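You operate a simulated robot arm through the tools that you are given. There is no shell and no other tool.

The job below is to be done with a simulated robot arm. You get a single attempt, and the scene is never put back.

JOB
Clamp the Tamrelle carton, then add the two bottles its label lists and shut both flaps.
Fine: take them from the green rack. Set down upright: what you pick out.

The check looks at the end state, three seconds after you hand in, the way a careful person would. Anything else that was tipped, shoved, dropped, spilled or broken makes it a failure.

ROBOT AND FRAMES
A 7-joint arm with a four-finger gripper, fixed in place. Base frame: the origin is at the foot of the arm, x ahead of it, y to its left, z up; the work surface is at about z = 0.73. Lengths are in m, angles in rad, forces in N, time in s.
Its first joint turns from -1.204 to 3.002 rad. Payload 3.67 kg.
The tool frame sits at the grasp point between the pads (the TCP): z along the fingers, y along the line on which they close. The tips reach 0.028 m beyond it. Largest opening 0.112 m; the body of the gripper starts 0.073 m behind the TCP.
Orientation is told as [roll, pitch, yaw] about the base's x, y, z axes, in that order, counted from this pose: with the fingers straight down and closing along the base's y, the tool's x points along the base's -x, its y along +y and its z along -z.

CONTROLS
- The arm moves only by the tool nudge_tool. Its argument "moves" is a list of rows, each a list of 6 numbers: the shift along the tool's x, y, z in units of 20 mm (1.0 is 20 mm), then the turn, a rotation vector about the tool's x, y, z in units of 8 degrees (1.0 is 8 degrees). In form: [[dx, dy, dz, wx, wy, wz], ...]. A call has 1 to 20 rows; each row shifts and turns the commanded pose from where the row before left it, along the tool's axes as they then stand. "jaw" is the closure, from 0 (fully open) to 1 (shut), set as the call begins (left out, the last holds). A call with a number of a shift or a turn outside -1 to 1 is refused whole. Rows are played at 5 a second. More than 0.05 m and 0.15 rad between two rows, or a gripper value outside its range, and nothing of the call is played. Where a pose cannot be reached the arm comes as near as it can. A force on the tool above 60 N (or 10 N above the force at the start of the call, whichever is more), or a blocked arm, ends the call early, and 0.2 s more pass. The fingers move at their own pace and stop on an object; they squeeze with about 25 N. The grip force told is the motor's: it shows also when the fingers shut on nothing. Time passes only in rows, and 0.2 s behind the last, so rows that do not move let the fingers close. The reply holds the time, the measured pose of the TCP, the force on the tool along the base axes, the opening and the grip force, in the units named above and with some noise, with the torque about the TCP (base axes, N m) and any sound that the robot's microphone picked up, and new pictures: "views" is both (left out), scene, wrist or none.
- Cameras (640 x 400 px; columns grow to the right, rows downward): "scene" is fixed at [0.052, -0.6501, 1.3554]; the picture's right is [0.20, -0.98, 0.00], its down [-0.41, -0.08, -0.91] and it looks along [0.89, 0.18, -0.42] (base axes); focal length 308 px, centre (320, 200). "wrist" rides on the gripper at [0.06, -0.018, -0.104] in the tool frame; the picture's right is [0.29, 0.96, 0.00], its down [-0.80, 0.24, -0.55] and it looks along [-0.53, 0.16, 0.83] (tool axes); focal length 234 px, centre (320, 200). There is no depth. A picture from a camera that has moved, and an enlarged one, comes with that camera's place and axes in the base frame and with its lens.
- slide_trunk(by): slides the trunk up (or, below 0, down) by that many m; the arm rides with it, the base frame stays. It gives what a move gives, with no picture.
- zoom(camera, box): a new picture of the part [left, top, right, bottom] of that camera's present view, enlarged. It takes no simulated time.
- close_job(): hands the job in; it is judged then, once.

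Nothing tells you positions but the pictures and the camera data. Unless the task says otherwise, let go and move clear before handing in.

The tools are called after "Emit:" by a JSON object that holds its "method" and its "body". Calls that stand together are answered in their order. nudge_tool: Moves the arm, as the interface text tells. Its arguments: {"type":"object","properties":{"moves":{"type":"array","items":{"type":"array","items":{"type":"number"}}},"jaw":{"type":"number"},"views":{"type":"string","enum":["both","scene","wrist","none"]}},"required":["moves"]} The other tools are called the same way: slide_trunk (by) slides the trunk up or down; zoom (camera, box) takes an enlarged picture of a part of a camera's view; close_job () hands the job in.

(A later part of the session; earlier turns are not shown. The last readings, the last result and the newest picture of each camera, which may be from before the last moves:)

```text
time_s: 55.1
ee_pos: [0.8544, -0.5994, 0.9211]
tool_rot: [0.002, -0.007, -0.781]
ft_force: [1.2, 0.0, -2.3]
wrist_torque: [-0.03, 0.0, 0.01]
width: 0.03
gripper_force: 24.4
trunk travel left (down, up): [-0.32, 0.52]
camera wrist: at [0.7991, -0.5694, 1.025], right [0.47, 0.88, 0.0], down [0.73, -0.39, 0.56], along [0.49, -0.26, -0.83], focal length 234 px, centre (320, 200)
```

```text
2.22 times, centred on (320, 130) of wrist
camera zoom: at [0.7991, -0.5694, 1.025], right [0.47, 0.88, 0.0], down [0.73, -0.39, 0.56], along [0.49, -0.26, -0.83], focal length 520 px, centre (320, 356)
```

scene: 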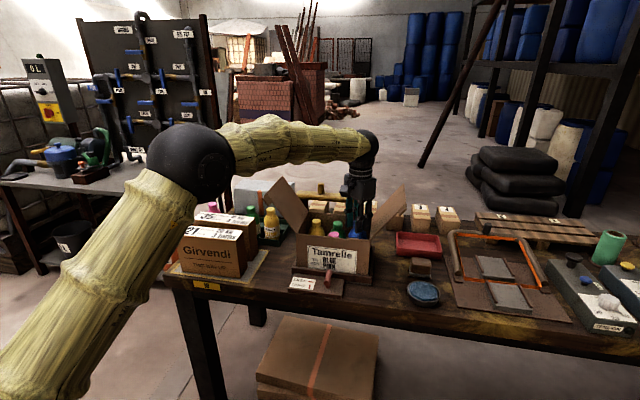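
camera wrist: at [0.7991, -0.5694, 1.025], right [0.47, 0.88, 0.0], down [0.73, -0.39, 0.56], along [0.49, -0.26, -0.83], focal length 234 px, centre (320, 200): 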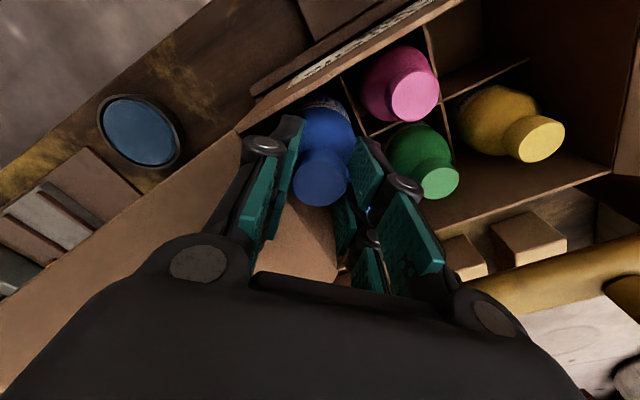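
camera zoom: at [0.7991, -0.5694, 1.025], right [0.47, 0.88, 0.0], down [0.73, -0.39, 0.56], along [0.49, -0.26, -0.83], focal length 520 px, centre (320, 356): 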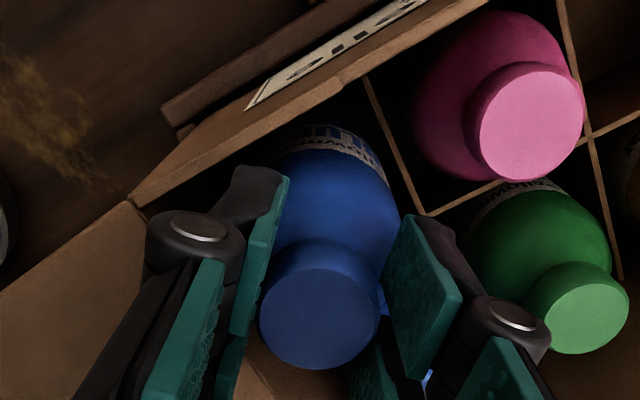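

The bottle is intact and upright, with the fingertips above the rim. I'll turn the wrist back to yaw 0 now.

Emit:
{"method": "nudge_tool", "body": {"moves": [[0, 0, 0, 0, 0, -1], [0, 0, 0, 0, 0, -1], [0, 0, 0, 0, 0, -1], [0, 0, 0, 0, 0, -1], [0, 0, 0, 0, 0, -1], [0, 0, 0, 0, 0, -0.59], [0, 0, 0, 0, 0, 0]]}}

Emit:
{"method": "zoom", "body": {"camera": "scene", "box": [300, 170, 396, 250]}}

Emit:
{"method": "zoom", "body": {"camera": "wrist", "box": [200, 20, 420, 220]}}

```text
time_s: 56.7
ee_pos: [0.8544, -0.5995, 0.9206]
tool_rot: [-0.004, -0.008, 0.0]
ft_force: [0.4, 0.2, -2.5]
wrist_torque: [-0.02, -0.02, 0.04]
width: 0.0303
gripper_force: 25.3
trunk travel left (down, up): [-0.32, 0.52]
camera wrist: at [0.7943, -0.6168, 1.0248], right [-0.29, 0.96, -0.01], down [0.79, 0.24, 0.56], along [0.54, 0.16, -0.83], focal length 234 px, centre (320, 200)
```

scene: 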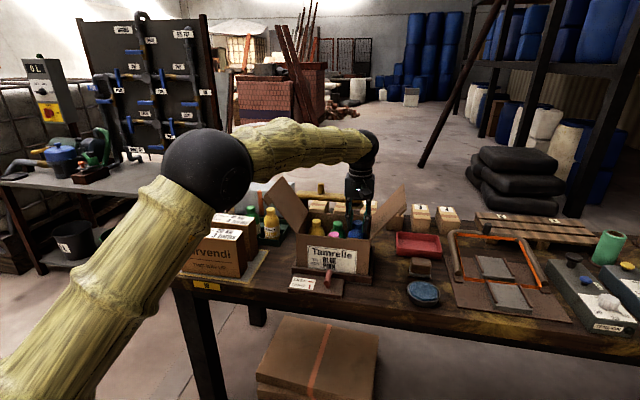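
wrist: 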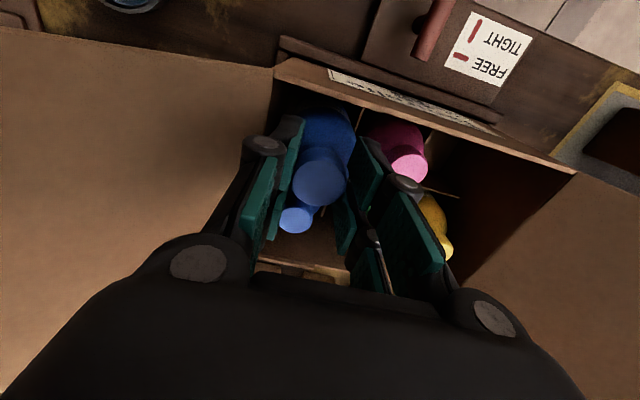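

```text
5.00 times, centred on (348, 210) of scene
camera zoom: at [0.052, -0.6501, 1.3554], right [0.2, -0.98, 0.0], down [-0.41, -0.08, -0.91], along [0.89, 0.18, -0.42], focal length 1541 px, centre (180, 150)
```

zoom: 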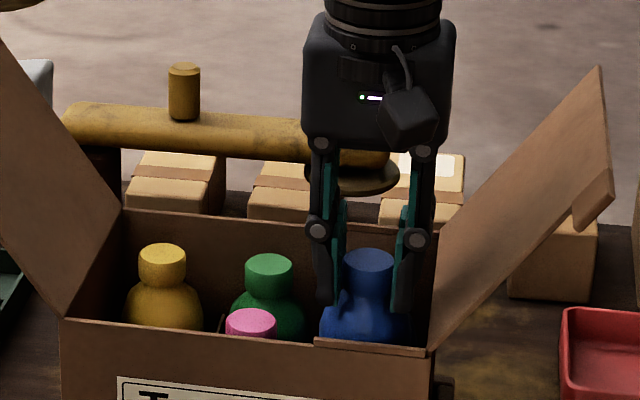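

```text
2.00 times, centred on (310, 120) of wrist
camera zoom: at [0.7943, -0.6168, 1.0248], right [-0.29, 0.96, -0.01], down [0.79, 0.24, 0.56], along [0.54, 0.16, -0.83], focal length 468 px, centre (340, 360)
```

zoom: 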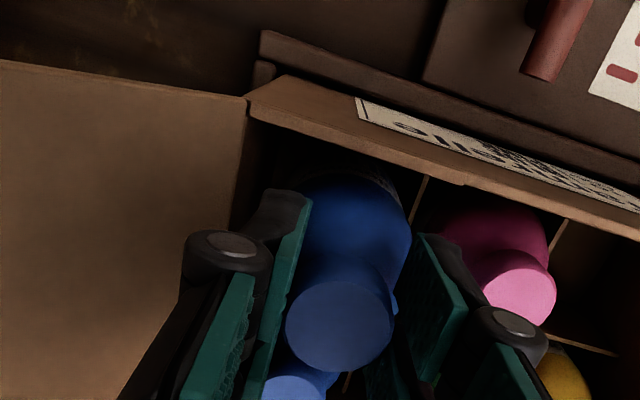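

Yaw is back to 0 and the bottle is centred in its cell. I'll lower gently in small steps.

Emit:
{"method": "nudge_tool", "body": {"moves": [[0, 0.05, 0.25, 0, 0, 0], [0, 0, 0.25, 0, 0, 0], [0, 0, 0.25, 0, 0, 0], [0, 0, 0.25, 0, 0, 0], [0, 0, 0.25, 0, 0, 0], [0, 0, 0.25, 0, 0, 0], [0, 0, 0.25, 0, 0, 0]], "views": "scene"}}

Emit:
{"method": "zoom", "body": {"camera": "scene", "box": [300, 170, 396, 250]}}

```text
time_s: 58.3
ee_pos: [0.8554, -0.5982, 0.886]
tool_rot: [-0.005, -0.007, -0.001]
ft_force: [0.3, -0.3, -3.7]
wrist_torque: [-0.06, 0.02, 0.03]
width: 0.0298
gripper_force: 24.2
trunk travel left (down, up): [-0.32, 0.52]
```

scene: 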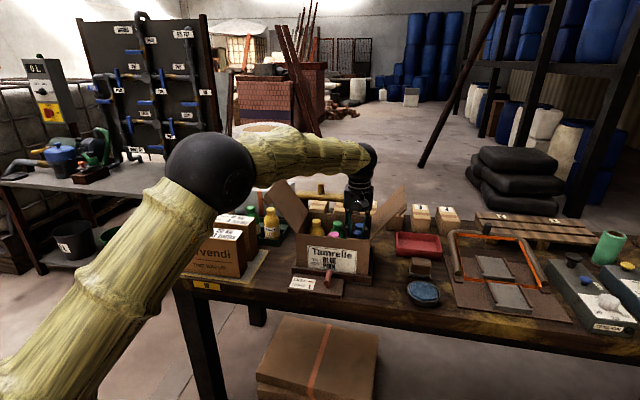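

```text
5.00 times, centred on (348, 210) of scene
camera zoom: at [0.052, -0.6501, 1.3554], right [0.2, -0.98, 0.0], down [-0.41, -0.08, -0.91], along [0.89, 0.18, -0.42], focal length 1541 px, centre (180, 150)
```

zoom: 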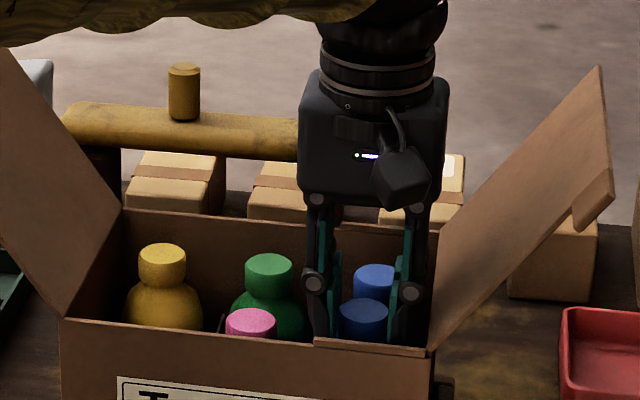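

No abnormal forces. I'll keep feeling downward for the floor.

Emit:
{"method": "nudge_tool", "body": {"moves": [[0, 0, 0.2, 0, 0, 0], [0, 0, 0.2, 0, 0, 0], [0, 0, 0.2, 0, 0, 0]], "views": "none"}}

```text
time_s: 59.1
ee_pos: [0.8552, -0.5985, 0.8734]
tool_rot: [-0.004, -0.007, -0.002]
ft_force: [0.6, -0.1, -2.6]
wrist_torque: [0.01, -0.03, 0.0]
width: 0.03
gripper_force: 25.0
trunk travel left (down, up): [-0.32, 0.52]
```

Emit:
{"method": "nudge_tool", "body": {"moves": [[0, 0, 0.1, 0, 0, 0], [0, 0, 0.1, 0, 0, 0]], "views": "none"}}

```text
time_s: 59.7
ee_pos: [0.8546, -0.5976, 0.8731]
tool_rot: [-0.005, -0.01, -0.002]
ft_force: [2.8, -1.5, 13.8]
wrist_torque: [-0.16, -0.01, 0.02]
width: 0.03
gripper_force: 25.5
trunk travel left (down, up): [-0.32, 0.52]
```

The bottle bottom has reached the carton floor (contact force at z 0.873). I'll ease up 1 mm and open the jaws just a little to let go.

Emit:
{"method": "nudge_tool", "body": {"moves": [[0, 0, -0.05, 0, 0, 0], [0, 0, 0, 0, 0, 0]], "views": "none"}}

Emit:
{"method": "nudge_tool", "body": {"moves": [[0, 0, 0, 0, 0, 0], [0, 0, 0, 0, 0, 0]], "jaw": 0.66}}

Emit:
{"method": "zoom", "body": {"camera": "scene", "box": [300, 170, 396, 250]}}

Emit:
{"method": "zoom", "body": {"camera": "wrist", "box": [200, 20, 420, 220]}}

```text
time_s: 60.3
ee_pos: [0.8545, -0.5972, 0.8726]
tool_rot: [-0.006, -0.008, 0.002]
ft_force: [5.4, -2.1, 14.7]
wrist_torque: [-0.17, -0.52, -0.03]
width: 0.0299
gripper_force: 25.2
trunk travel left (down, up): [-0.32, 0.52]
```

```text
time_s: 60.9
ee_pos: [0.8548, -0.5995, 0.8705]
tool_rot: [-0.004, -0.006, -0.003]
ft_force: [-0.3, 0.3, -0.2]
wrist_torque: [0.02, 0.03, -0.01]
width: 0.0384
gripper_force: 0.1
trunk travel left (down, up): [-0.32, 0.52]
camera wrist: at [0.7943, -0.6158, 0.9742], right [-0.29, 0.96, 0.0], down [0.79, 0.24, 0.56], along [0.54, 0.16, -0.83], focal length 234 px, centre (320, 200)
```

scene: 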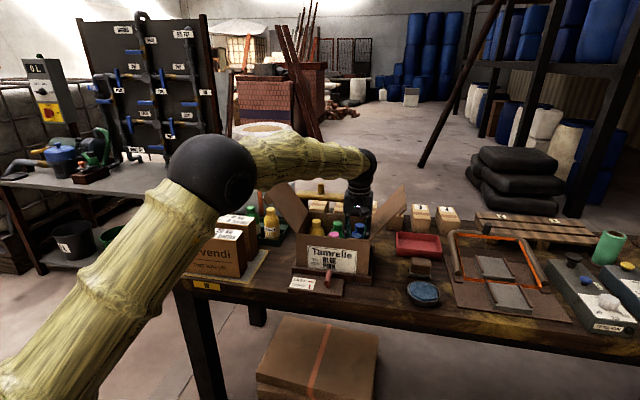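
wrist: 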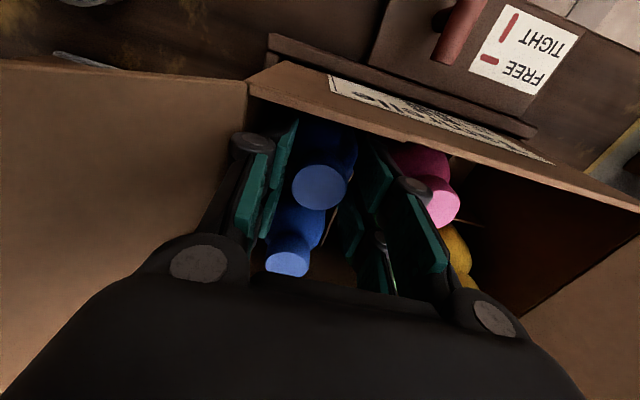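

```text
5.00 times, centred on (348, 210) of scene
camera zoom: at [0.052, -0.6501, 1.3554], right [0.2, -0.98, 0.0], down [-0.41, -0.08, -0.91], along [0.89, 0.18, -0.42], focal length 1541 px, centre (180, 150)
```

zoom: 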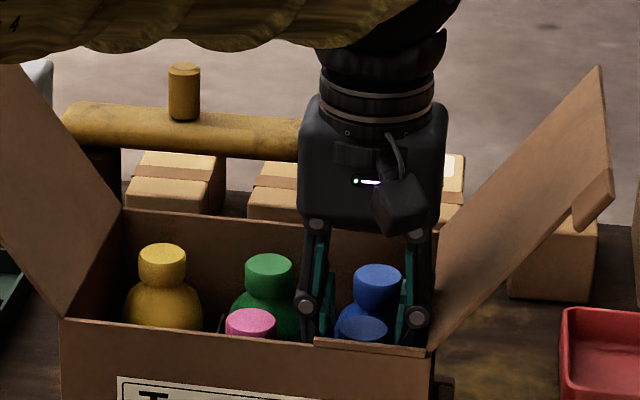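

```text
2.00 times, centred on (310, 120) of wrist
camera zoom: at [0.7943, -0.6158, 0.9742], right [-0.29, 0.96, 0.0], down [0.79, 0.24, 0.56], along [0.54, 0.16, -0.83], focal length 468 px, centre (340, 360)
```

zoom: 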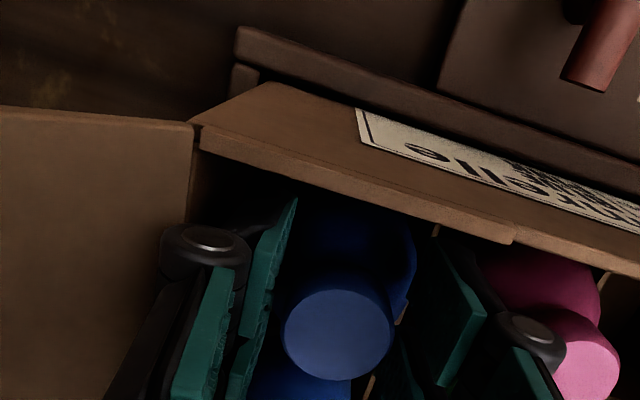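

The cap is free between the fingers. I'll lift straight up slowly and check that the bottle stays.

Emit:
{"method": "nudge_tool", "body": {"moves": [[0, 0, -0.5, 0, 0, 0], [0, 0, -0.5, 0, 0, 0], [0, 0, -0.5, 0, 0, 0], [0, 0, -0.5, 0, 0, 0], [0, 0, -0.5, 0, 0, 0]], "views": "scene"}}

Emit:
{"method": "slide_trunk", "body": {"by": 0.3}}

Emit:
{"method": "nudge_tool", "body": {"moves": [[0, 0, 0, 0, 0, 0]], "jaw": 0}}

Emit:
{"method": "zoom", "body": {"camera": "wrist", "box": [240, 40, 440, 200]}}

Emit:
{"method": "zoom", "body": {"camera": "scene", "box": [250, 170, 410, 300]}}

```text
time_s: 62.1
ee_pos: [0.8552, -0.5981, 0.9226]
tool_rot: [-0.003, -0.008, -0.001]
ft_force: [-0.6, 0.8, 0.6]
wrist_torque: [0.04, -0.01, 0.01]
width: 0.0383
gripper_force: 0.1
trunk travel left (down, up): [-0.32, 0.52]
```

scene: 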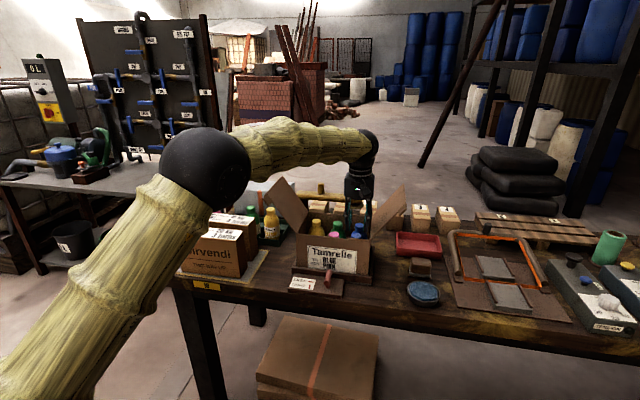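

```text
time_s: 65.1
ee_pos: [0.8553, -0.5993, 1.2214]
tool_rot: [-0.004, -0.006, -0.001]
ft_force: [-0.2, 0.9, 0.4]
wrist_torque: [-0.01, 0.03, -0.01]
width: 0.038
gripper_force: 0.1
trunk travel left (down, up): [-0.62, 0.22]
```

```text
time_s: 65.5
ee_pos: [0.8537, -0.5987, 1.2219]
tool_rot: [-0.004, -0.008, -0.003]
ft_force: [-0.2, 0.0, 1.2]
wrist_torque: [0.01, 0.0, -0.03]
width: 0.106
gripper_force: 0.0
trunk travel left (down, up): [-0.62, 0.22]
camera wrist: at [0.794, -0.6162, 1.3254], right [-0.29, 0.96, -0.01], down [0.79, 0.24, 0.56], along [0.54, 0.16, -0.83], focal length 234 px, centre (320, 200)
```

scene: 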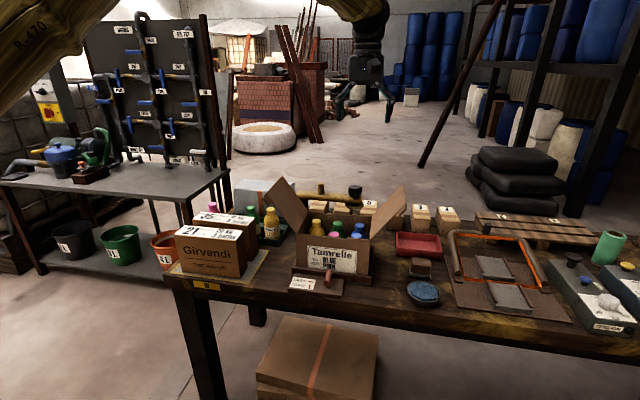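
wrist: 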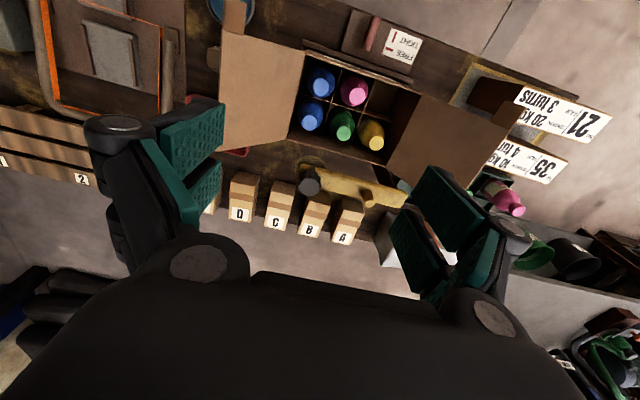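

```text
2.50 times, centred on (340, 120) of wrist
camera zoom: at [0.794, -0.6162, 1.3254], right [-0.29, 0.96, -0.01], down [0.79, 0.24, 0.56], along [0.54, 0.16, -0.83], focal length 585 px, centre (270, 400)
```

zoom: 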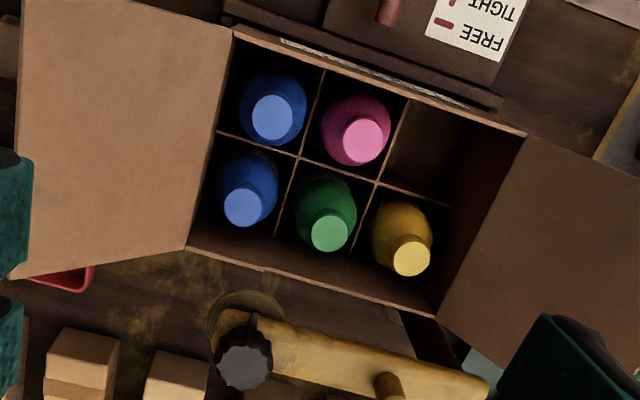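

```text
3.08 times, centred on (330, 235) of scene
camera zoom: at [0.052, -0.6501, 1.3554], right [0.2, -0.98, 0.0], down [-0.41, -0.08, -0.91], along [0.89, 0.18, -0.42], focal length 948 px, centre (289, 92)
```

zoom: 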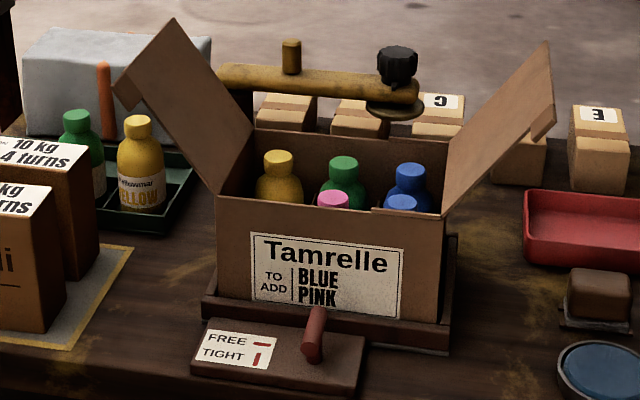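

Blue stands upright in the front-right cell, and the carton and neighbours are undisturbed. Next is the pink bottle at the rack.

Emit:
{"method": "nudge_tool", "body": {"moves": [[-0.23, 1, 0, -0.03, 0.05, 0], [-0.23, 1, 0, 0, 0, 0], [-0.23, 1, 0, 0, 0, 0], [-0.23, 1, 0, 0, 0, 0], [-0.23, 1, 0, 0, 0, 0], [-0.23, 1, 0, 0, 0, 0], [-0.23, 1, 0, 0, 0, 0], [-0.23, 1, 0, 0, 0, 0], [-0.23, 1, 0, 0, 0, 0], [-0.23, 1, 0, 0, 0, 0], [-0.23, 1, 0, 0, 0, 0], [-0.23, 1, 0, 0, 0, 0], [-0.23, 1, 0, 0, 0, 0], [-0.23, 1, 0, 0, 0, 0], [-0.23, 1, 0, 0, 0, 0], [-0.23, 1, 0, 0, 0, 0], [-0.23, 1, 0, 0, 0, 0], [-0.23, 1, 0, 0, 0, 0], [-0.23, 1, 0, 0, 0, 0], [-0.23, 1, 0, 0, 0, 0]], "jaw": 0.54, "views": "none"}}

Emit:
{"method": "nudge_tool", "body": {"moves": [[-0.23, 1, 0, 0, 0, 0], [-0.23, 1, 0, 0, 0, 0], [-0.23, 1, 0, 0, 0, 0], [-0.23, 1, 0, 0, 0, 0], [-0.25, 1, 0, 0, 0, 0], [-0.25, 1, 0, 0, 0, 0], [-0.25, 1, 0, 0, 0, 0], [-0.1, 0.35, 0, 0, 0, 0], [0, 0, 0, 0, 0, 0]]}}

Emit:
{"method": "zoom", "body": {"camera": "wrist", "box": [220, 40, 420, 200]}}

```text
time_s: 69.7
ee_pos: [0.9469, -0.197, 1.2234]
tool_rot: [0.0, -0.001, 0.0]
ft_force: [-0.2, -0.4, 0.4]
wrist_torque: [-0.02, -0.02, -0.01]
width: 0.0514
gripper_force: 0.0
trunk travel left (down, up): [-0.62, 0.22]
```

```text
time_s: 71.7
ee_pos: [0.9829, -0.0513, 1.2213]
tool_rot: [-0.001, 0.0, -0.001]
ft_force: [0.6, -0.3, -0.6]
wrist_torque: [0.01, -0.01, 0.03]
width: 0.0513
gripper_force: 0.0
trunk travel left (down, up): [-0.62, 0.22]
camera wrist: at [0.9227, -0.0689, 1.3256], right [-0.29, 0.96, 0.0], down [0.8, 0.24, 0.55], along [0.53, 0.16, -0.83], focal length 234 px, centre (320, 200)
```

scene: 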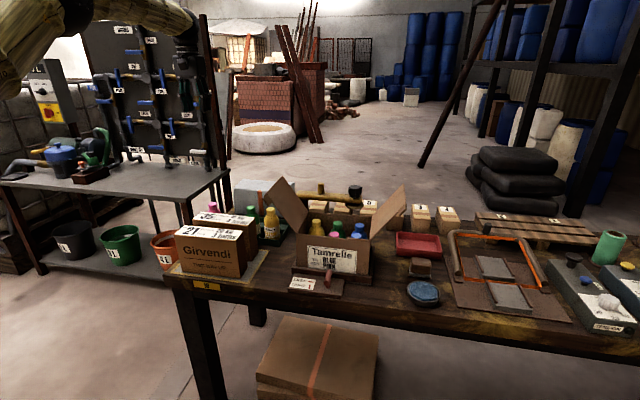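
wrist: 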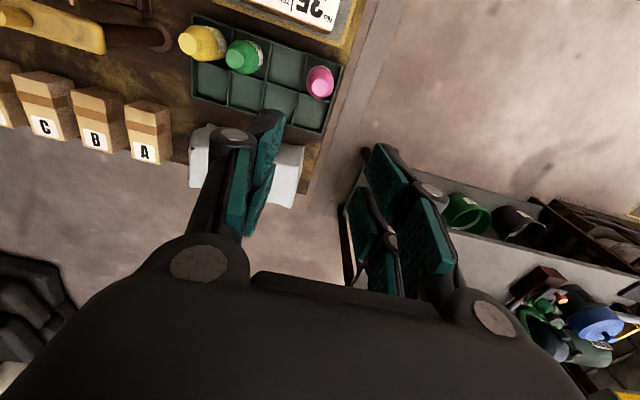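

```text
2.50 times, centred on (320, 120) of wrist
camera zoom: at [0.9227, -0.0689, 1.3256], right [-0.29, 0.96, 0.0], down [0.8, 0.24, 0.55], along [0.53, 0.16, -0.83], focal length 585 px, centre (320, 400)
```

zoom: 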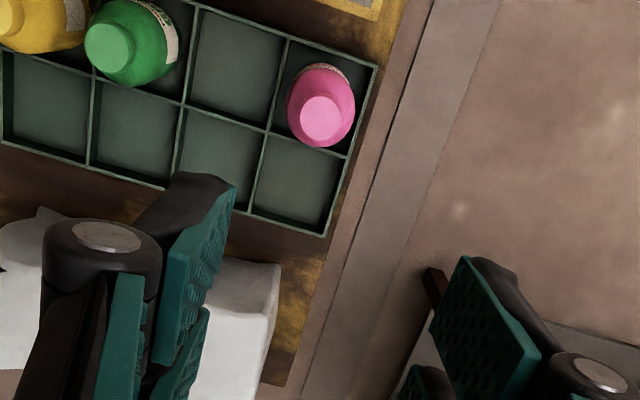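

The tool is centred over the pink cap (about 0.983, -0.050). I'll lower to just above it and check.

Emit:
{"method": "slide_trunk", "body": {"by": -0.315}}

Emit:
{"method": "nudge_tool", "body": {"moves": [[0, 0.03, 0, 0, 0, 0]]}}

Emit:
{"method": "zoom", "body": {"camera": "wrist", "box": [220, 60, 420, 220]}}

Emit:
{"method": "zoom", "body": {"camera": "scene", "box": [170, 150, 266, 230]}}

```text
time_s: 74.8
ee_pos: [0.9821, -0.0505, 0.9066]
tool_rot: [0.0, 0.0, -0.002]
ft_force: [-0.4, -0.9, 0.5]
wrist_torque: [-0.02, 0.03, 0.03]
width: 0.0515
gripper_force: 0.1
trunk travel left (down, up): [-0.305, 0.535]
```

```text
time_s: 75.2
ee_pos: [0.9827, -0.0506, 0.9077]
tool_rot: [0.001, 0.0, -0.002]
ft_force: [-0.6, -1.0, 0.1]
wrist_torque: [0.0, -0.01, 0.03]
width: 0.0516
gripper_force: 0.0
trunk travel left (down, up): [-0.305, 0.535]
camera wrist: at [0.9224, -0.0685, 1.0109], right [-0.29, 0.96, 0.0], down [0.8, 0.24, 0.55], along [0.53, 0.16, -0.83], focal length 234 px, centre (320, 200)
```

scene: 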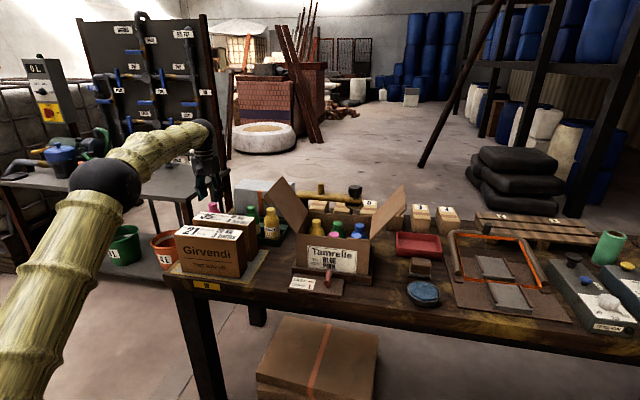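
wrist: 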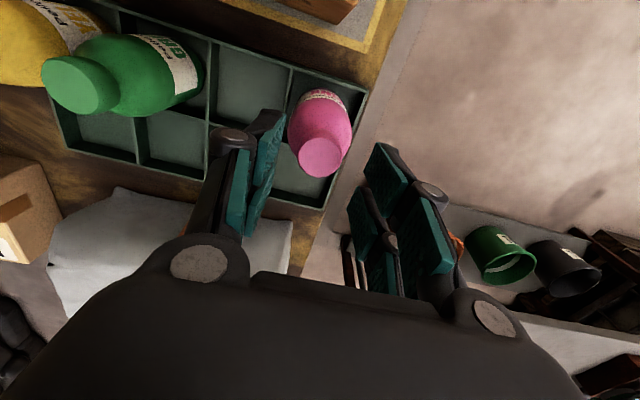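

```text
2.50 times, centred on (320, 140) of wrist
camera zoom: at [0.9224, -0.0685, 1.0109], right [-0.29, 0.96, 0.0], down [0.8, 0.24, 0.55], along [0.53, 0.16, -0.83], focal length 585 px, centre (320, 350)
```

zoom: 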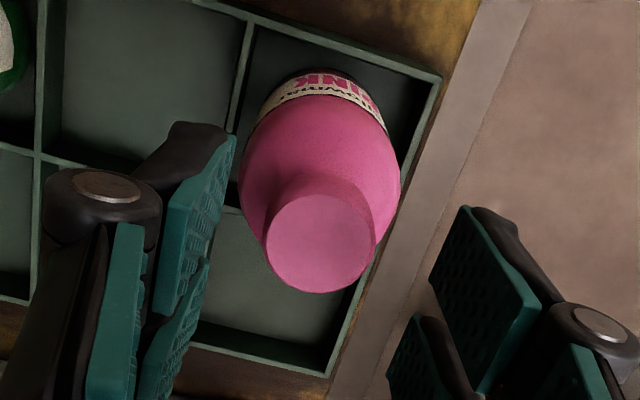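

```text
5.00 times, centred on (218, 190) of scene
camera zoom: at [0.052, -0.6501, 1.3554], right [0.2, -0.98, 0.0], down [-0.41, -0.08, -0.91], along [0.89, 0.18, -0.42], focal length 1541 px, centre (830, 250)
```

zoom: 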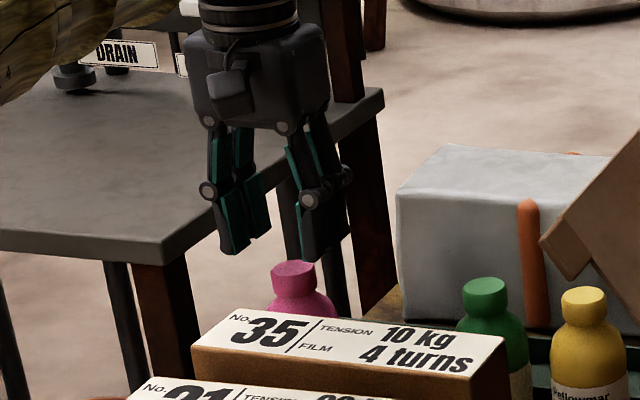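

Well centred. I'll lower the last 4 cm and grip the pink cap.

Emit:
{"method": "nudge_tool", "body": {"moves": [[0, 0, 0.5, 0, 0, 0], [0, 0, 0.5, 0, 0, 0], [0, 0, 0.5, 0, 0, 0], [0, 0, 0.45, 0, 0, 0], [0, 0, 0, 0, 0, 0]], "views": "none"}}

Emit:
{"method": "nudge_tool", "body": {"moves": [[0, 0, 0, 0, 0, 0], [0, 0, 0, 0, 0, 0], [0, 0, 0, 0, 0, 0]], "jaw": 1}}

Emit:
{"method": "slide_trunk", "body": {"by": 0.05}}

Emit:
{"method": "nudge_tool", "body": {"moves": [[0, 0, 0, 0, 0, 0]]}}

Emit:
{"method": "zoom", "body": {"camera": "scene", "box": [170, 150, 266, 230]}}

```text
time_s: 76.4
ee_pos: [0.9821, -0.0507, 0.8681]
tool_rot: [0.0, 0.0, -0.002]
ft_force: [0.4, -0.3, 0.2]
wrist_torque: [-0.01, -0.06, -0.02]
width: 0.0517
gripper_force: 0.1
trunk travel left (down, up): [-0.305, 0.535]
```

```text
time_s: 77.2
ee_pos: [0.983, -0.0508, 0.8677]
tool_rot: [0.001, 0.0, -0.003]
ft_force: [0.7, -0.2, 0.1]
wrist_torque: [-0.02, 0.0, -0.03]
width: 0.03
gripper_force: 24.9
trunk travel left (down, up): [-0.305, 0.535]
camera wrist: at [0.9225, -0.0683, 0.972], right [-0.29, 0.96, 0.0], down [0.8, 0.24, 0.55], along [0.53, 0.16, -0.83], focal length 234 px, centre (320, 200)
```

scene: 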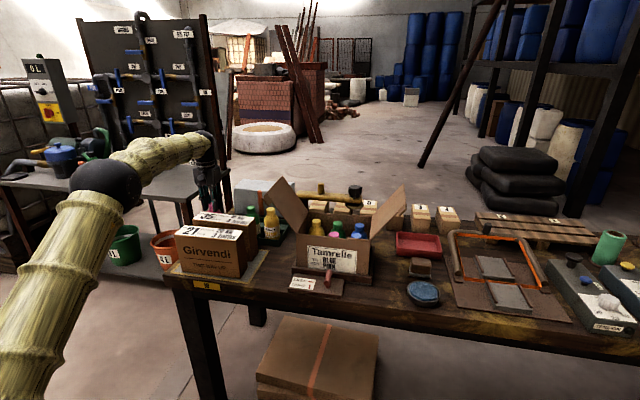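
wrist: 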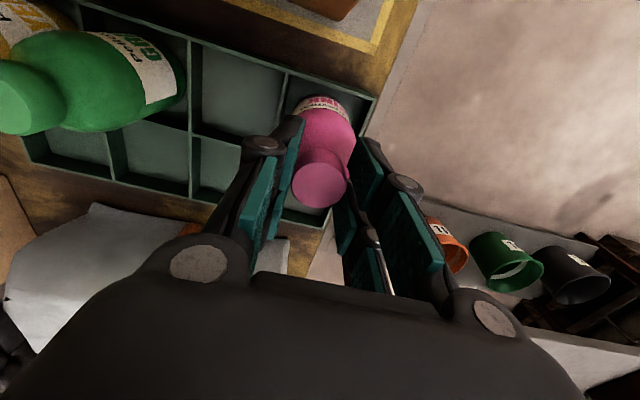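

```text
time_s: 78.1
ee_pos: [0.9827, -0.0505, 0.917]
tool_rot: [0.0, 0.002, -0.002]
ft_force: [0.4, 0.4, -2.6]
wrist_torque: [0.0, 0.03, 0.01]
width: 0.0302
gripper_force: 25.2
trunk travel left (down, up): [-0.355, 0.485]
```

```text
time_s: 78.5
ee_pos: [0.9821, -0.051, 0.9188]
tool_rot: [0.001, 0.0, -0.002]
ft_force: [-0.3, -1.1, -2.4]
wrist_torque: [0.01, 0.01, 0.02]
width: 0.0301
gripper_force: 24.9
trunk travel left (down, up): [-0.355, 0.485]
camera wrist: at [0.9228, -0.0684, 1.0217], right [-0.29, 0.96, 0.0], down [0.8, 0.24, 0.55], along [0.53, 0.16, -0.83], focal length 234 px, centre (320, 200)
```

scene: 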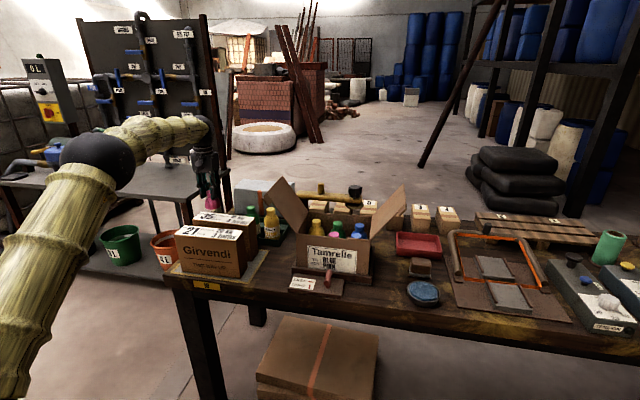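
wrist: 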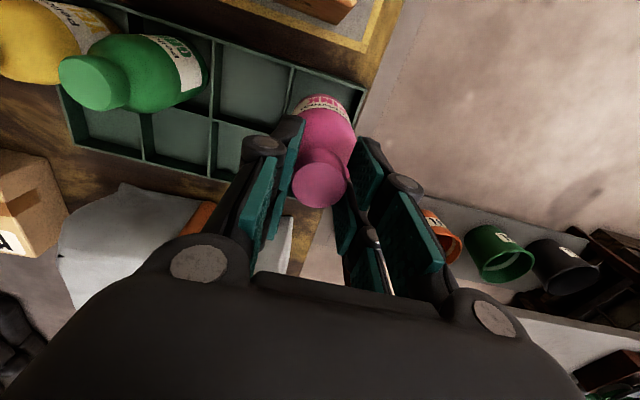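

```text
5.00 times, centred on (218, 190) of scene
camera zoom: at [0.052, -0.6501, 1.3554], right [0.2, -0.98, 0.0], down [-0.41, -0.08, -0.91], along [0.89, 0.18, -0.42], focal length 1541 px, centre (830, 250)
```

zoom: 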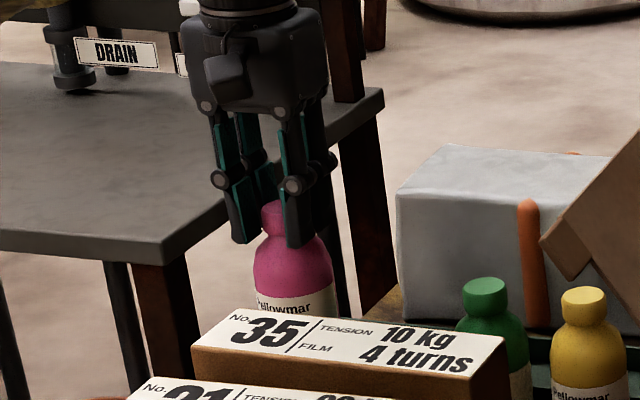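

Pink is held upright. I'll raise it above the flaps and carry it to above the front-left cell.

Emit:
{"method": "slide_trunk", "body": {"by": 0.32}}

Emit:
{"method": "nudge_tool", "body": {"moves": [[0.32, -1, 0, 0, 0, 0], [0.32, -1, 0, 0, 0, 0], [0.32, -1, 0, 0, 0, 0], [0.32, -1, 0, 0, 0, 0], [0.32, -1, 0, 0, 0, 0], [0.32, -1, 0, 0, 0, 0], [0.32, -1, 0, 0, 0, 0], [0.32, -1, 0, 0, 0, 0], [0.32, -1, 0, 0, 0, 0], [0.32, -1, 0, 0, 0, 0], [0.32, -1, 0, 0, 0, 0], [0.32, -1, 0, 0, 0, 0], [0.32, -1, 0, 0, 0, 0], [0.32, -1, 0, 0, 0, 0], [0.32, -1, 0, 0, 0, 0], [0.32, -1, 0, 0, 0, 0], [0.32, -1, 0, 0, 0, 0], [0.32, -1, 0, 0, 0, 0], [0.32, -1, 0, 0, 0, 0], [0.32, -1, 0, 0, 0, 0]], "views": "none"}}

Emit:
{"method": "nudge_tool", "body": {"moves": [[0, -0.6, 0, 0, 0, 0.02], [0, 0, 0, 0, 0, 0], [0, 0, 0, 0, 0, 0]]}}

Emit:
{"method": "zoom", "body": {"camera": "wrist", "box": [200, 40, 440, 220]}}

```text
time_s: 81.7
ee_pos: [0.9813, -0.0513, 1.2381]
tool_rot: [0.002, -0.001, -0.003]
ft_force: [0.2, 0.8, -3.3]
wrist_torque: [0.0, 0.04, -0.01]
width: 0.0304
gripper_force: 25.0
trunk travel left (down, up): [-0.675, 0.165]
```

```text
time_s: 85.9
ee_pos: [0.8532, -0.4518, 1.2374]
tool_rot: [0.001, -0.001, -0.001]
ft_force: [-0.6, -0.6, -2.6]
wrist_torque: [0.02, 0.0, 0.02]
width: 0.0301
gripper_force: 24.7
trunk travel left (down, up): [-0.675, 0.165]
```

```text
time_s: 86.7
ee_pos: [0.8527, -0.4634, 1.2378]
tool_rot: [0.001, 0.0, -0.004]
ft_force: [-0.3, -0.3, -2.0]
wrist_torque: [0.05, 0.0, -0.01]
width: 0.0301
gripper_force: 25.1
trunk travel left (down, up): [-0.675, 0.165]
camera wrist: at [0.7936, -0.4809, 1.3417], right [-0.28, 0.96, 0.0], down [0.8, 0.24, 0.55], along [0.53, 0.16, -0.83], focal length 234 px, centre (320, 200)
```

scene: 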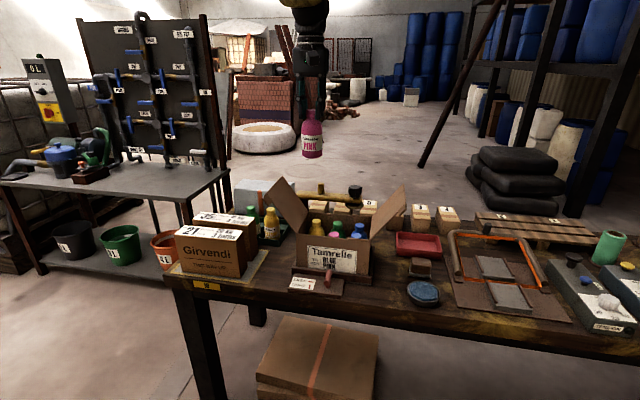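
wrist: 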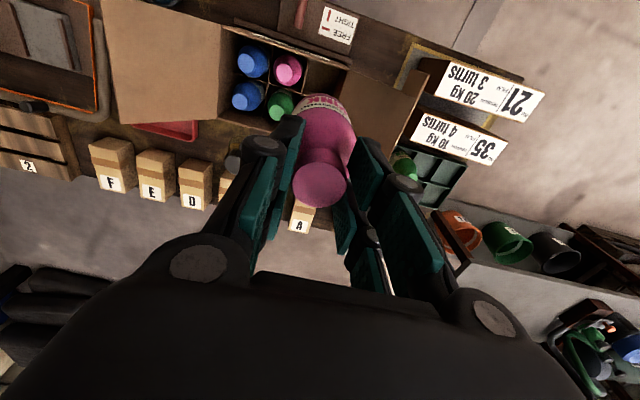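

```text
2.22 times, centred on (320, 130) of wrist
camera zoom: at [0.7936, -0.4809, 1.3417], right [-0.28, 0.96, 0.0], down [0.8, 0.24, 0.55], along [0.53, 0.16, -0.83], focal length 520 px, centre (320, 356)
```

zoom: 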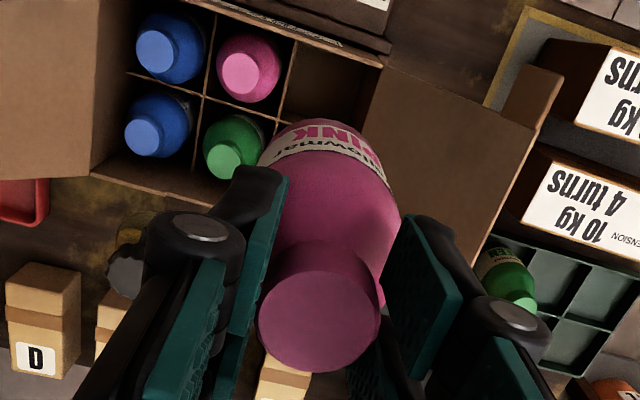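

Pink hangs above the front-left cell. I'll lower it to just above the rim and check.

Emit:
{"method": "slide_trunk", "body": {"by": -0.2}}

Emit:
{"method": "nudge_tool", "body": {"moves": [[-0.04, 0.03, 0, 0, 0, 0], [0, 0, 0, 0, 0, 0]]}}

Emit:
{"method": "zoom", "body": {"camera": "scene", "box": [260, 150, 388, 270]}}

Emit:
{"method": "zoom", "body": {"camera": "wrist", "box": [200, 20, 440, 220]}}

```text
time_s: 88.9
ee_pos: [0.8533, -0.4632, 1.0381]
tool_rot: [0.002, -0.001, -0.005]
ft_force: [-0.7, -0.6, -1.7]
wrist_torque: [0.0, 0.02, 0.03]
width: 0.0299
gripper_force: 24.9
trunk travel left (down, up): [-0.475, 0.365]
```

```text
time_s: 89.5
ee_pos: [0.8548, -0.462, 1.037]
tool_rot: [0.0, -0.001, -0.002]
ft_force: [0.1, 0.5, -2.8]
wrist_torque: [-0.02, 0.06, 0.01]
width: 0.03
gripper_force: 25.4
trunk travel left (down, up): [-0.475, 0.365]
camera wrist: at [0.7948, -0.4802, 1.1412], right [-0.28, 0.96, 0.0], down [0.8, 0.24, 0.55], along [0.53, 0.16, -0.83], focal length 234 px, centre (320, 200)
```

scene: 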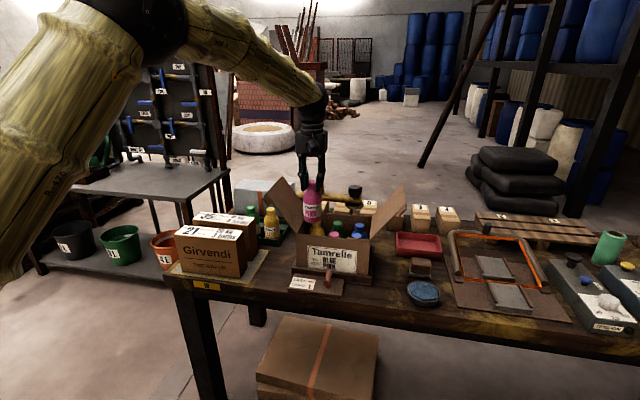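
wrist: 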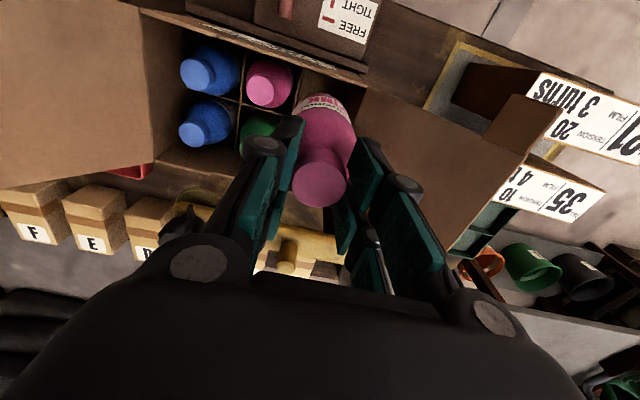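

```text
3.33 times, centred on (324, 210) of scene
camera zoom: at [0.052, -0.6501, 1.3554], right [0.2, -0.98, 0.0], down [-0.41, -0.08, -0.91], along [0.89, 0.18, -0.42], focal length 1027 px, centre (307, 167)
```

zoom: 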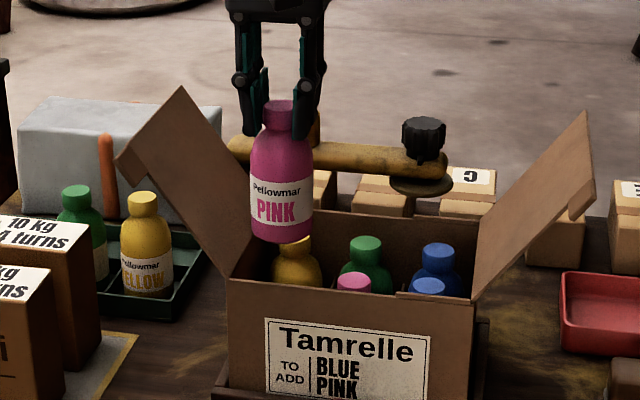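

```text
2.00 times, centred on (320, 120) of wrist
camera zoom: at [0.7948, -0.4802, 1.1412], right [-0.28, 0.96, 0.0], down [0.8, 0.24, 0.55], along [0.53, 0.16, -0.83], focal length 468 px, centre (320, 360)
```

zoom: 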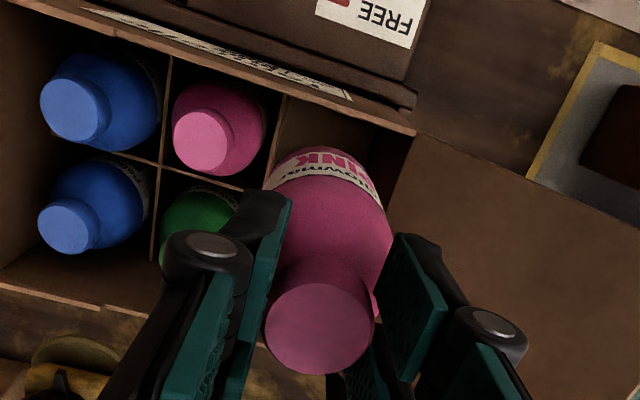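

Alignment is good. I'll lower further, in stages.

Emit:
{"method": "slide_trunk", "body": {"by": -0.07}}

Emit:
{"method": "nudge_tool", "body": {"moves": [[0.04, -0.03, 0.25, 0, 0, 0], [0, 0, 0.25, 0, 0, 0], [0, 0, 0.25, 0, 0, 0], [0, 0, 0.25, 0, 0, 0], [0, 0, 0.25, 0, 0, 0], [0, 0, 0.25, 0, 0, 0], [0, 0, 0.25, 0, 0, 0], [0, 0, 0.25, 0, 0, 0]]}}

Emit:
{"method": "zoom", "body": {"camera": "scene", "box": [260, 150, 388, 270]}}

Emit:
{"method": "zoom", "body": {"camera": "wrist", "box": [200, 20, 440, 220]}}

```text
time_s: 90.5
ee_pos: [0.8533, -0.4638, 0.9681]
tool_rot: [-0.001, -0.001, -0.004]
ft_force: [-0.2, -0.4, -2.1]
wrist_torque: [-0.02, -0.03, -0.03]
width: 0.0301
gripper_force: 25.4
trunk travel left (down, up): [-0.405, 0.435]
```

```text
time_s: 92.3
ee_pos: [0.8539, -0.463, 0.9268]
tool_rot: [0.0, -0.001, -0.002]
ft_force: [0.3, -0.5, -3.0]
wrist_torque: [0.01, 0.03, 0.01]
width: 0.0299
gripper_force: 24.7
trunk travel left (down, up): [-0.405, 0.435]
camera wrist: at [0.794, -0.4807, 1.0314], right [-0.28, 0.96, 0.0], down [0.8, 0.24, 0.55], along [0.53, 0.16, -0.83], focal length 234 px, centre (320, 200)
```

scene: 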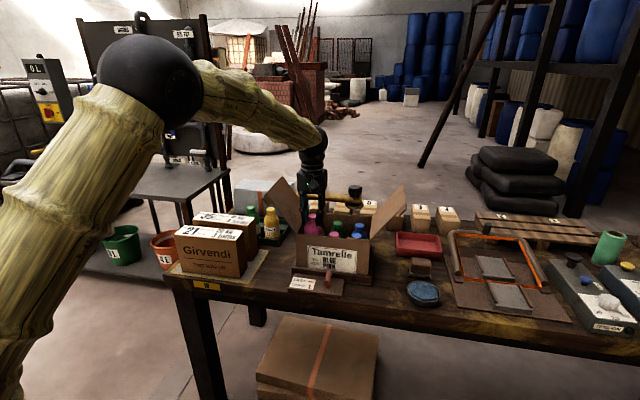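
wrist: 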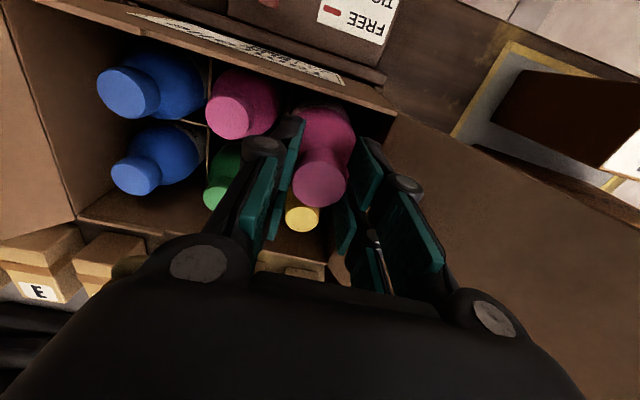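

```text
3.33 times, centred on (324, 210) of scene
camera zoom: at [0.052, -0.6501, 1.3554], right [0.2, -0.98, 0.0], down [-0.41, -0.08, -0.91], along [0.89, 0.18, -0.42], focal length 1027 px, centre (307, 167)
```

zoom: 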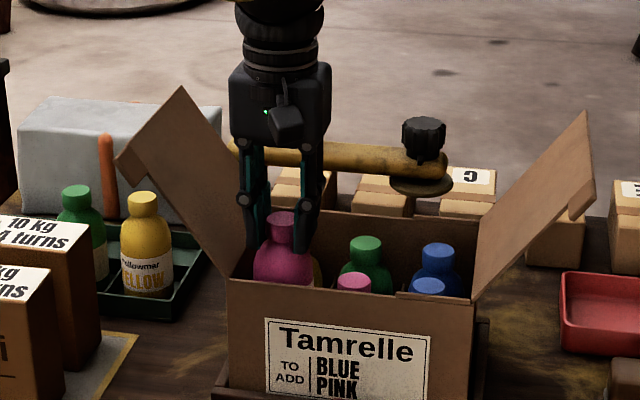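

```text
2.00 times, centred on (320, 120) of wrist
camera zoom: at [0.794, -0.4807, 1.0314], right [-0.28, 0.96, 0.0], down [0.8, 0.24, 0.55], along [0.53, 0.16, -0.83], focal length 468 px, centre (320, 360)
```

zoom: 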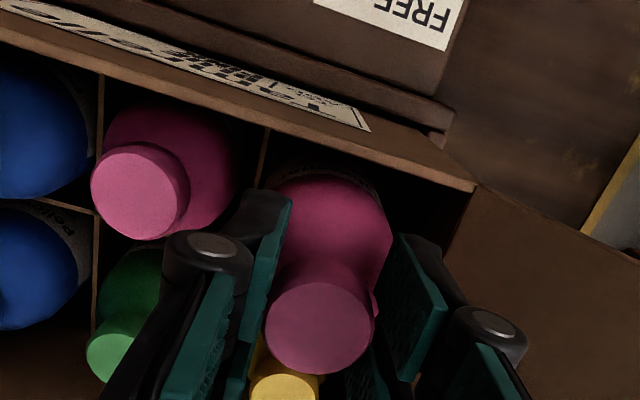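

Clearances look good and there are no side forces. I'll lower almost to the floor.

Emit:
{"method": "nudge_tool", "body": {"moves": [[0, 0, 0.25, 0, 0, 0], [0, 0, 0.25, 0, 0, 0], [0, 0, 0.25, 0, 0, 0], [0, 0, 0.25, 0, 0, 0], [0, 0, 0.25, 0, 0, 0], [0, 0, 0.25, 0, 0, 0], [0, 0, 0.25, 0, 0, 0], [0, 0, 0.25, 0, 0, 0], [0, 0, 0.25, 0, 0, 0], [0, 0, 0.2, 0, 0, 0]], "views": "none"}}

```text
time_s: 94.5
ee_pos: [0.8536, -0.462, 0.8776]
tool_rot: [0.0, -0.001, -0.003]
ft_force: [0.8, 0.4, -1.2]
wrist_torque: [0.02, 0.01, 0.06]
width: 0.0299
gripper_force: 25.3
trunk travel left (down, up): [-0.405, 0.435]
```

Emit:
{"method": "nudge_tool", "body": {"moves": [[0, 0, 0.1, 0, 0, 0], [0, 0, 0.1, 0, 0, 0], [0, 0, 0, 0, 0, 0]], "views": "none"}}

```text
time_s: 95.3
ee_pos: [0.8532, -0.4637, 0.875]
tool_rot: [0.0, -0.001, -0.004]
ft_force: [0.6, 0.6, -2.9]
wrist_torque: [-0.03, -0.04, 0.01]
width: 0.0299
gripper_force: 25.0
trunk travel left (down, up): [-0.405, 0.435]
```

Emit:
{"method": "nudge_tool", "body": {"moves": [[0, 0, 0.1, 0, 0, 0], [0, 0, 0, 0, 0, 0]], "views": "none"}}

```text
time_s: 96.0
ee_pos: [0.8539, -0.4636, 0.8722]
tool_rot: [-0.001, -0.001, -0.003]
ft_force: [-0.1, -0.6, -3.3]
wrist_torque: [0.0, 0.04, -0.02]
width: 0.0298
gripper_force: 25.3
trunk travel left (down, up): [-0.405, 0.435]
```

Emit:
{"method": "nudge_tool", "body": {"moves": [[0, 0, 0.08, 0, 0, 0], [0, 0, 0, 0, 0, 0]], "views": "none"}}

```text
time_s: 96.5
ee_pos: [0.8529, -0.4637, 0.8725]
tool_rot: [-0.001, 0.0, -0.003]
ft_force: [1.8, 0.0, 5.8]
wrist_torque: [-0.14, -0.08, 0.0]
width: 0.0299
gripper_force: 25.1
trunk travel left (down, up): [-0.405, 0.435]
```

The pink bottle now rests on the carton floor (contact force at the same height as blue). I'll open slightly, lift clear and check.

Emit:
{"method": "nudge_tool", "body": {"moves": [[0, 0, 0, 0, 0, 0], [0, 0, 0, 0, 0, 0]], "jaw": 0.66, "views": "none"}}

Emit:
{"method": "nudge_tool", "body": {"moves": [[0, 0, -0.5, 0, 0, 0], [0, 0, -0.5, 0, 0, 0], [0, 0, -0.5, 0, 0, 0], [0, 0, -0.5, 0, 0, 0], [0, 0, -0.5, 0, 0, 0]]}}

Emit:
{"method": "zoom", "body": {"camera": "scene", "box": [260, 150, 388, 270]}}

Emit:
{"method": "zoom", "body": {"camera": "wrist", "box": [200, 20, 440, 220]}}

```text
time_s: 97.2
ee_pos: [0.8519, -0.4632, 0.8721]
tool_rot: [0.0, 0.001, -0.004]
ft_force: [0.4, 0.7, 0.2]
wrist_torque: [-0.01, -0.04, -0.01]
width: 0.0381
gripper_force: 0.1
trunk travel left (down, up): [-0.405, 0.435]
```

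```text
time_s: 98.3
ee_pos: [0.8528, -0.4638, 0.9224]
tool_rot: [0.001, -0.002, -0.003]
ft_force: [-0.2, 0.9, -0.1]
wrist_torque: [-0.02, -0.02, -0.02]
width: 0.0384
gripper_force: 0.1
trunk travel left (down, up): [-0.405, 0.435]
camera wrist: at [0.7934, -0.4804, 1.0253], right [-0.28, 0.96, 0.0], down [0.8, 0.24, 0.55], along [0.53, 0.16, -0.83], focal length 234 px, centre (320, 200)
```

scene: 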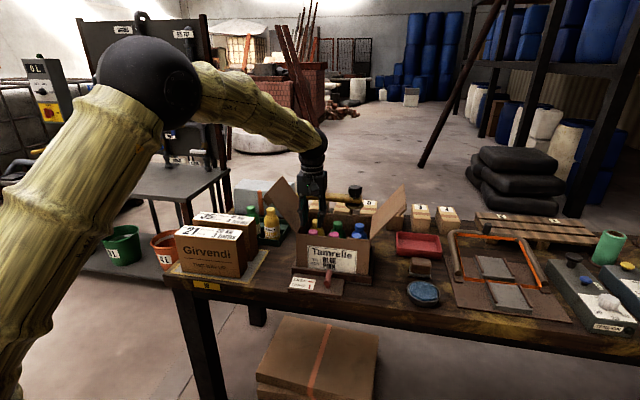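
wrist: 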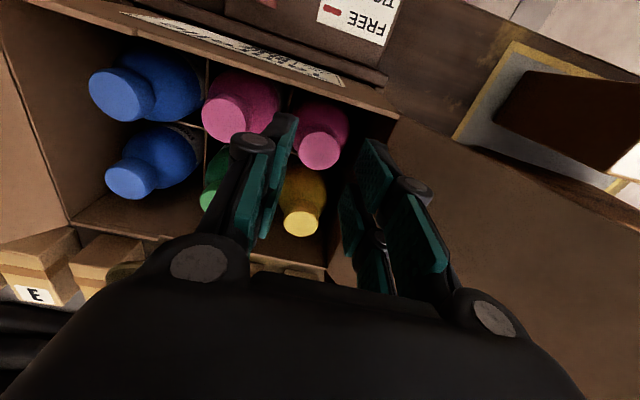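

```text
3.33 times, centred on (324, 210) of scene
camera zoom: at [0.052, -0.6501, 1.3554], right [0.2, -0.98, 0.0], down [-0.41, -0.08, -0.91], along [0.89, 0.18, -0.42], focal length 1027 px, centre (307, 167)
```

zoom: 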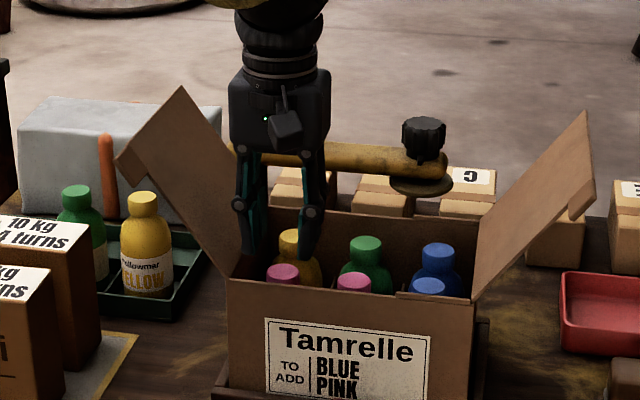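

```text
2.00 times, centred on (320, 120) of wrist
camera zoom: at [0.7934, -0.4804, 1.0253], right [-0.28, 0.96, 0.0], down [0.8, 0.24, 0.55], along [0.53, 0.16, -0.83], focal length 468 px, centre (320, 360)
```

zoom: 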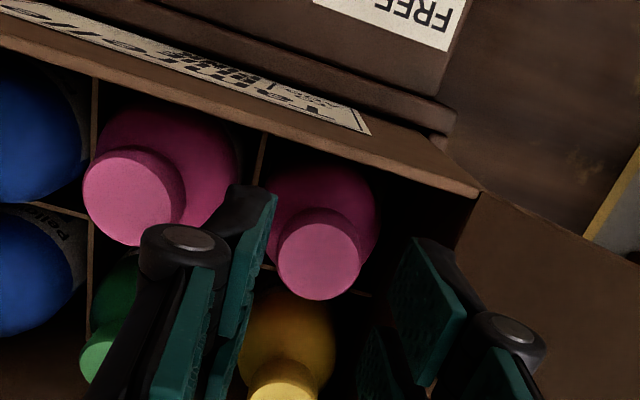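

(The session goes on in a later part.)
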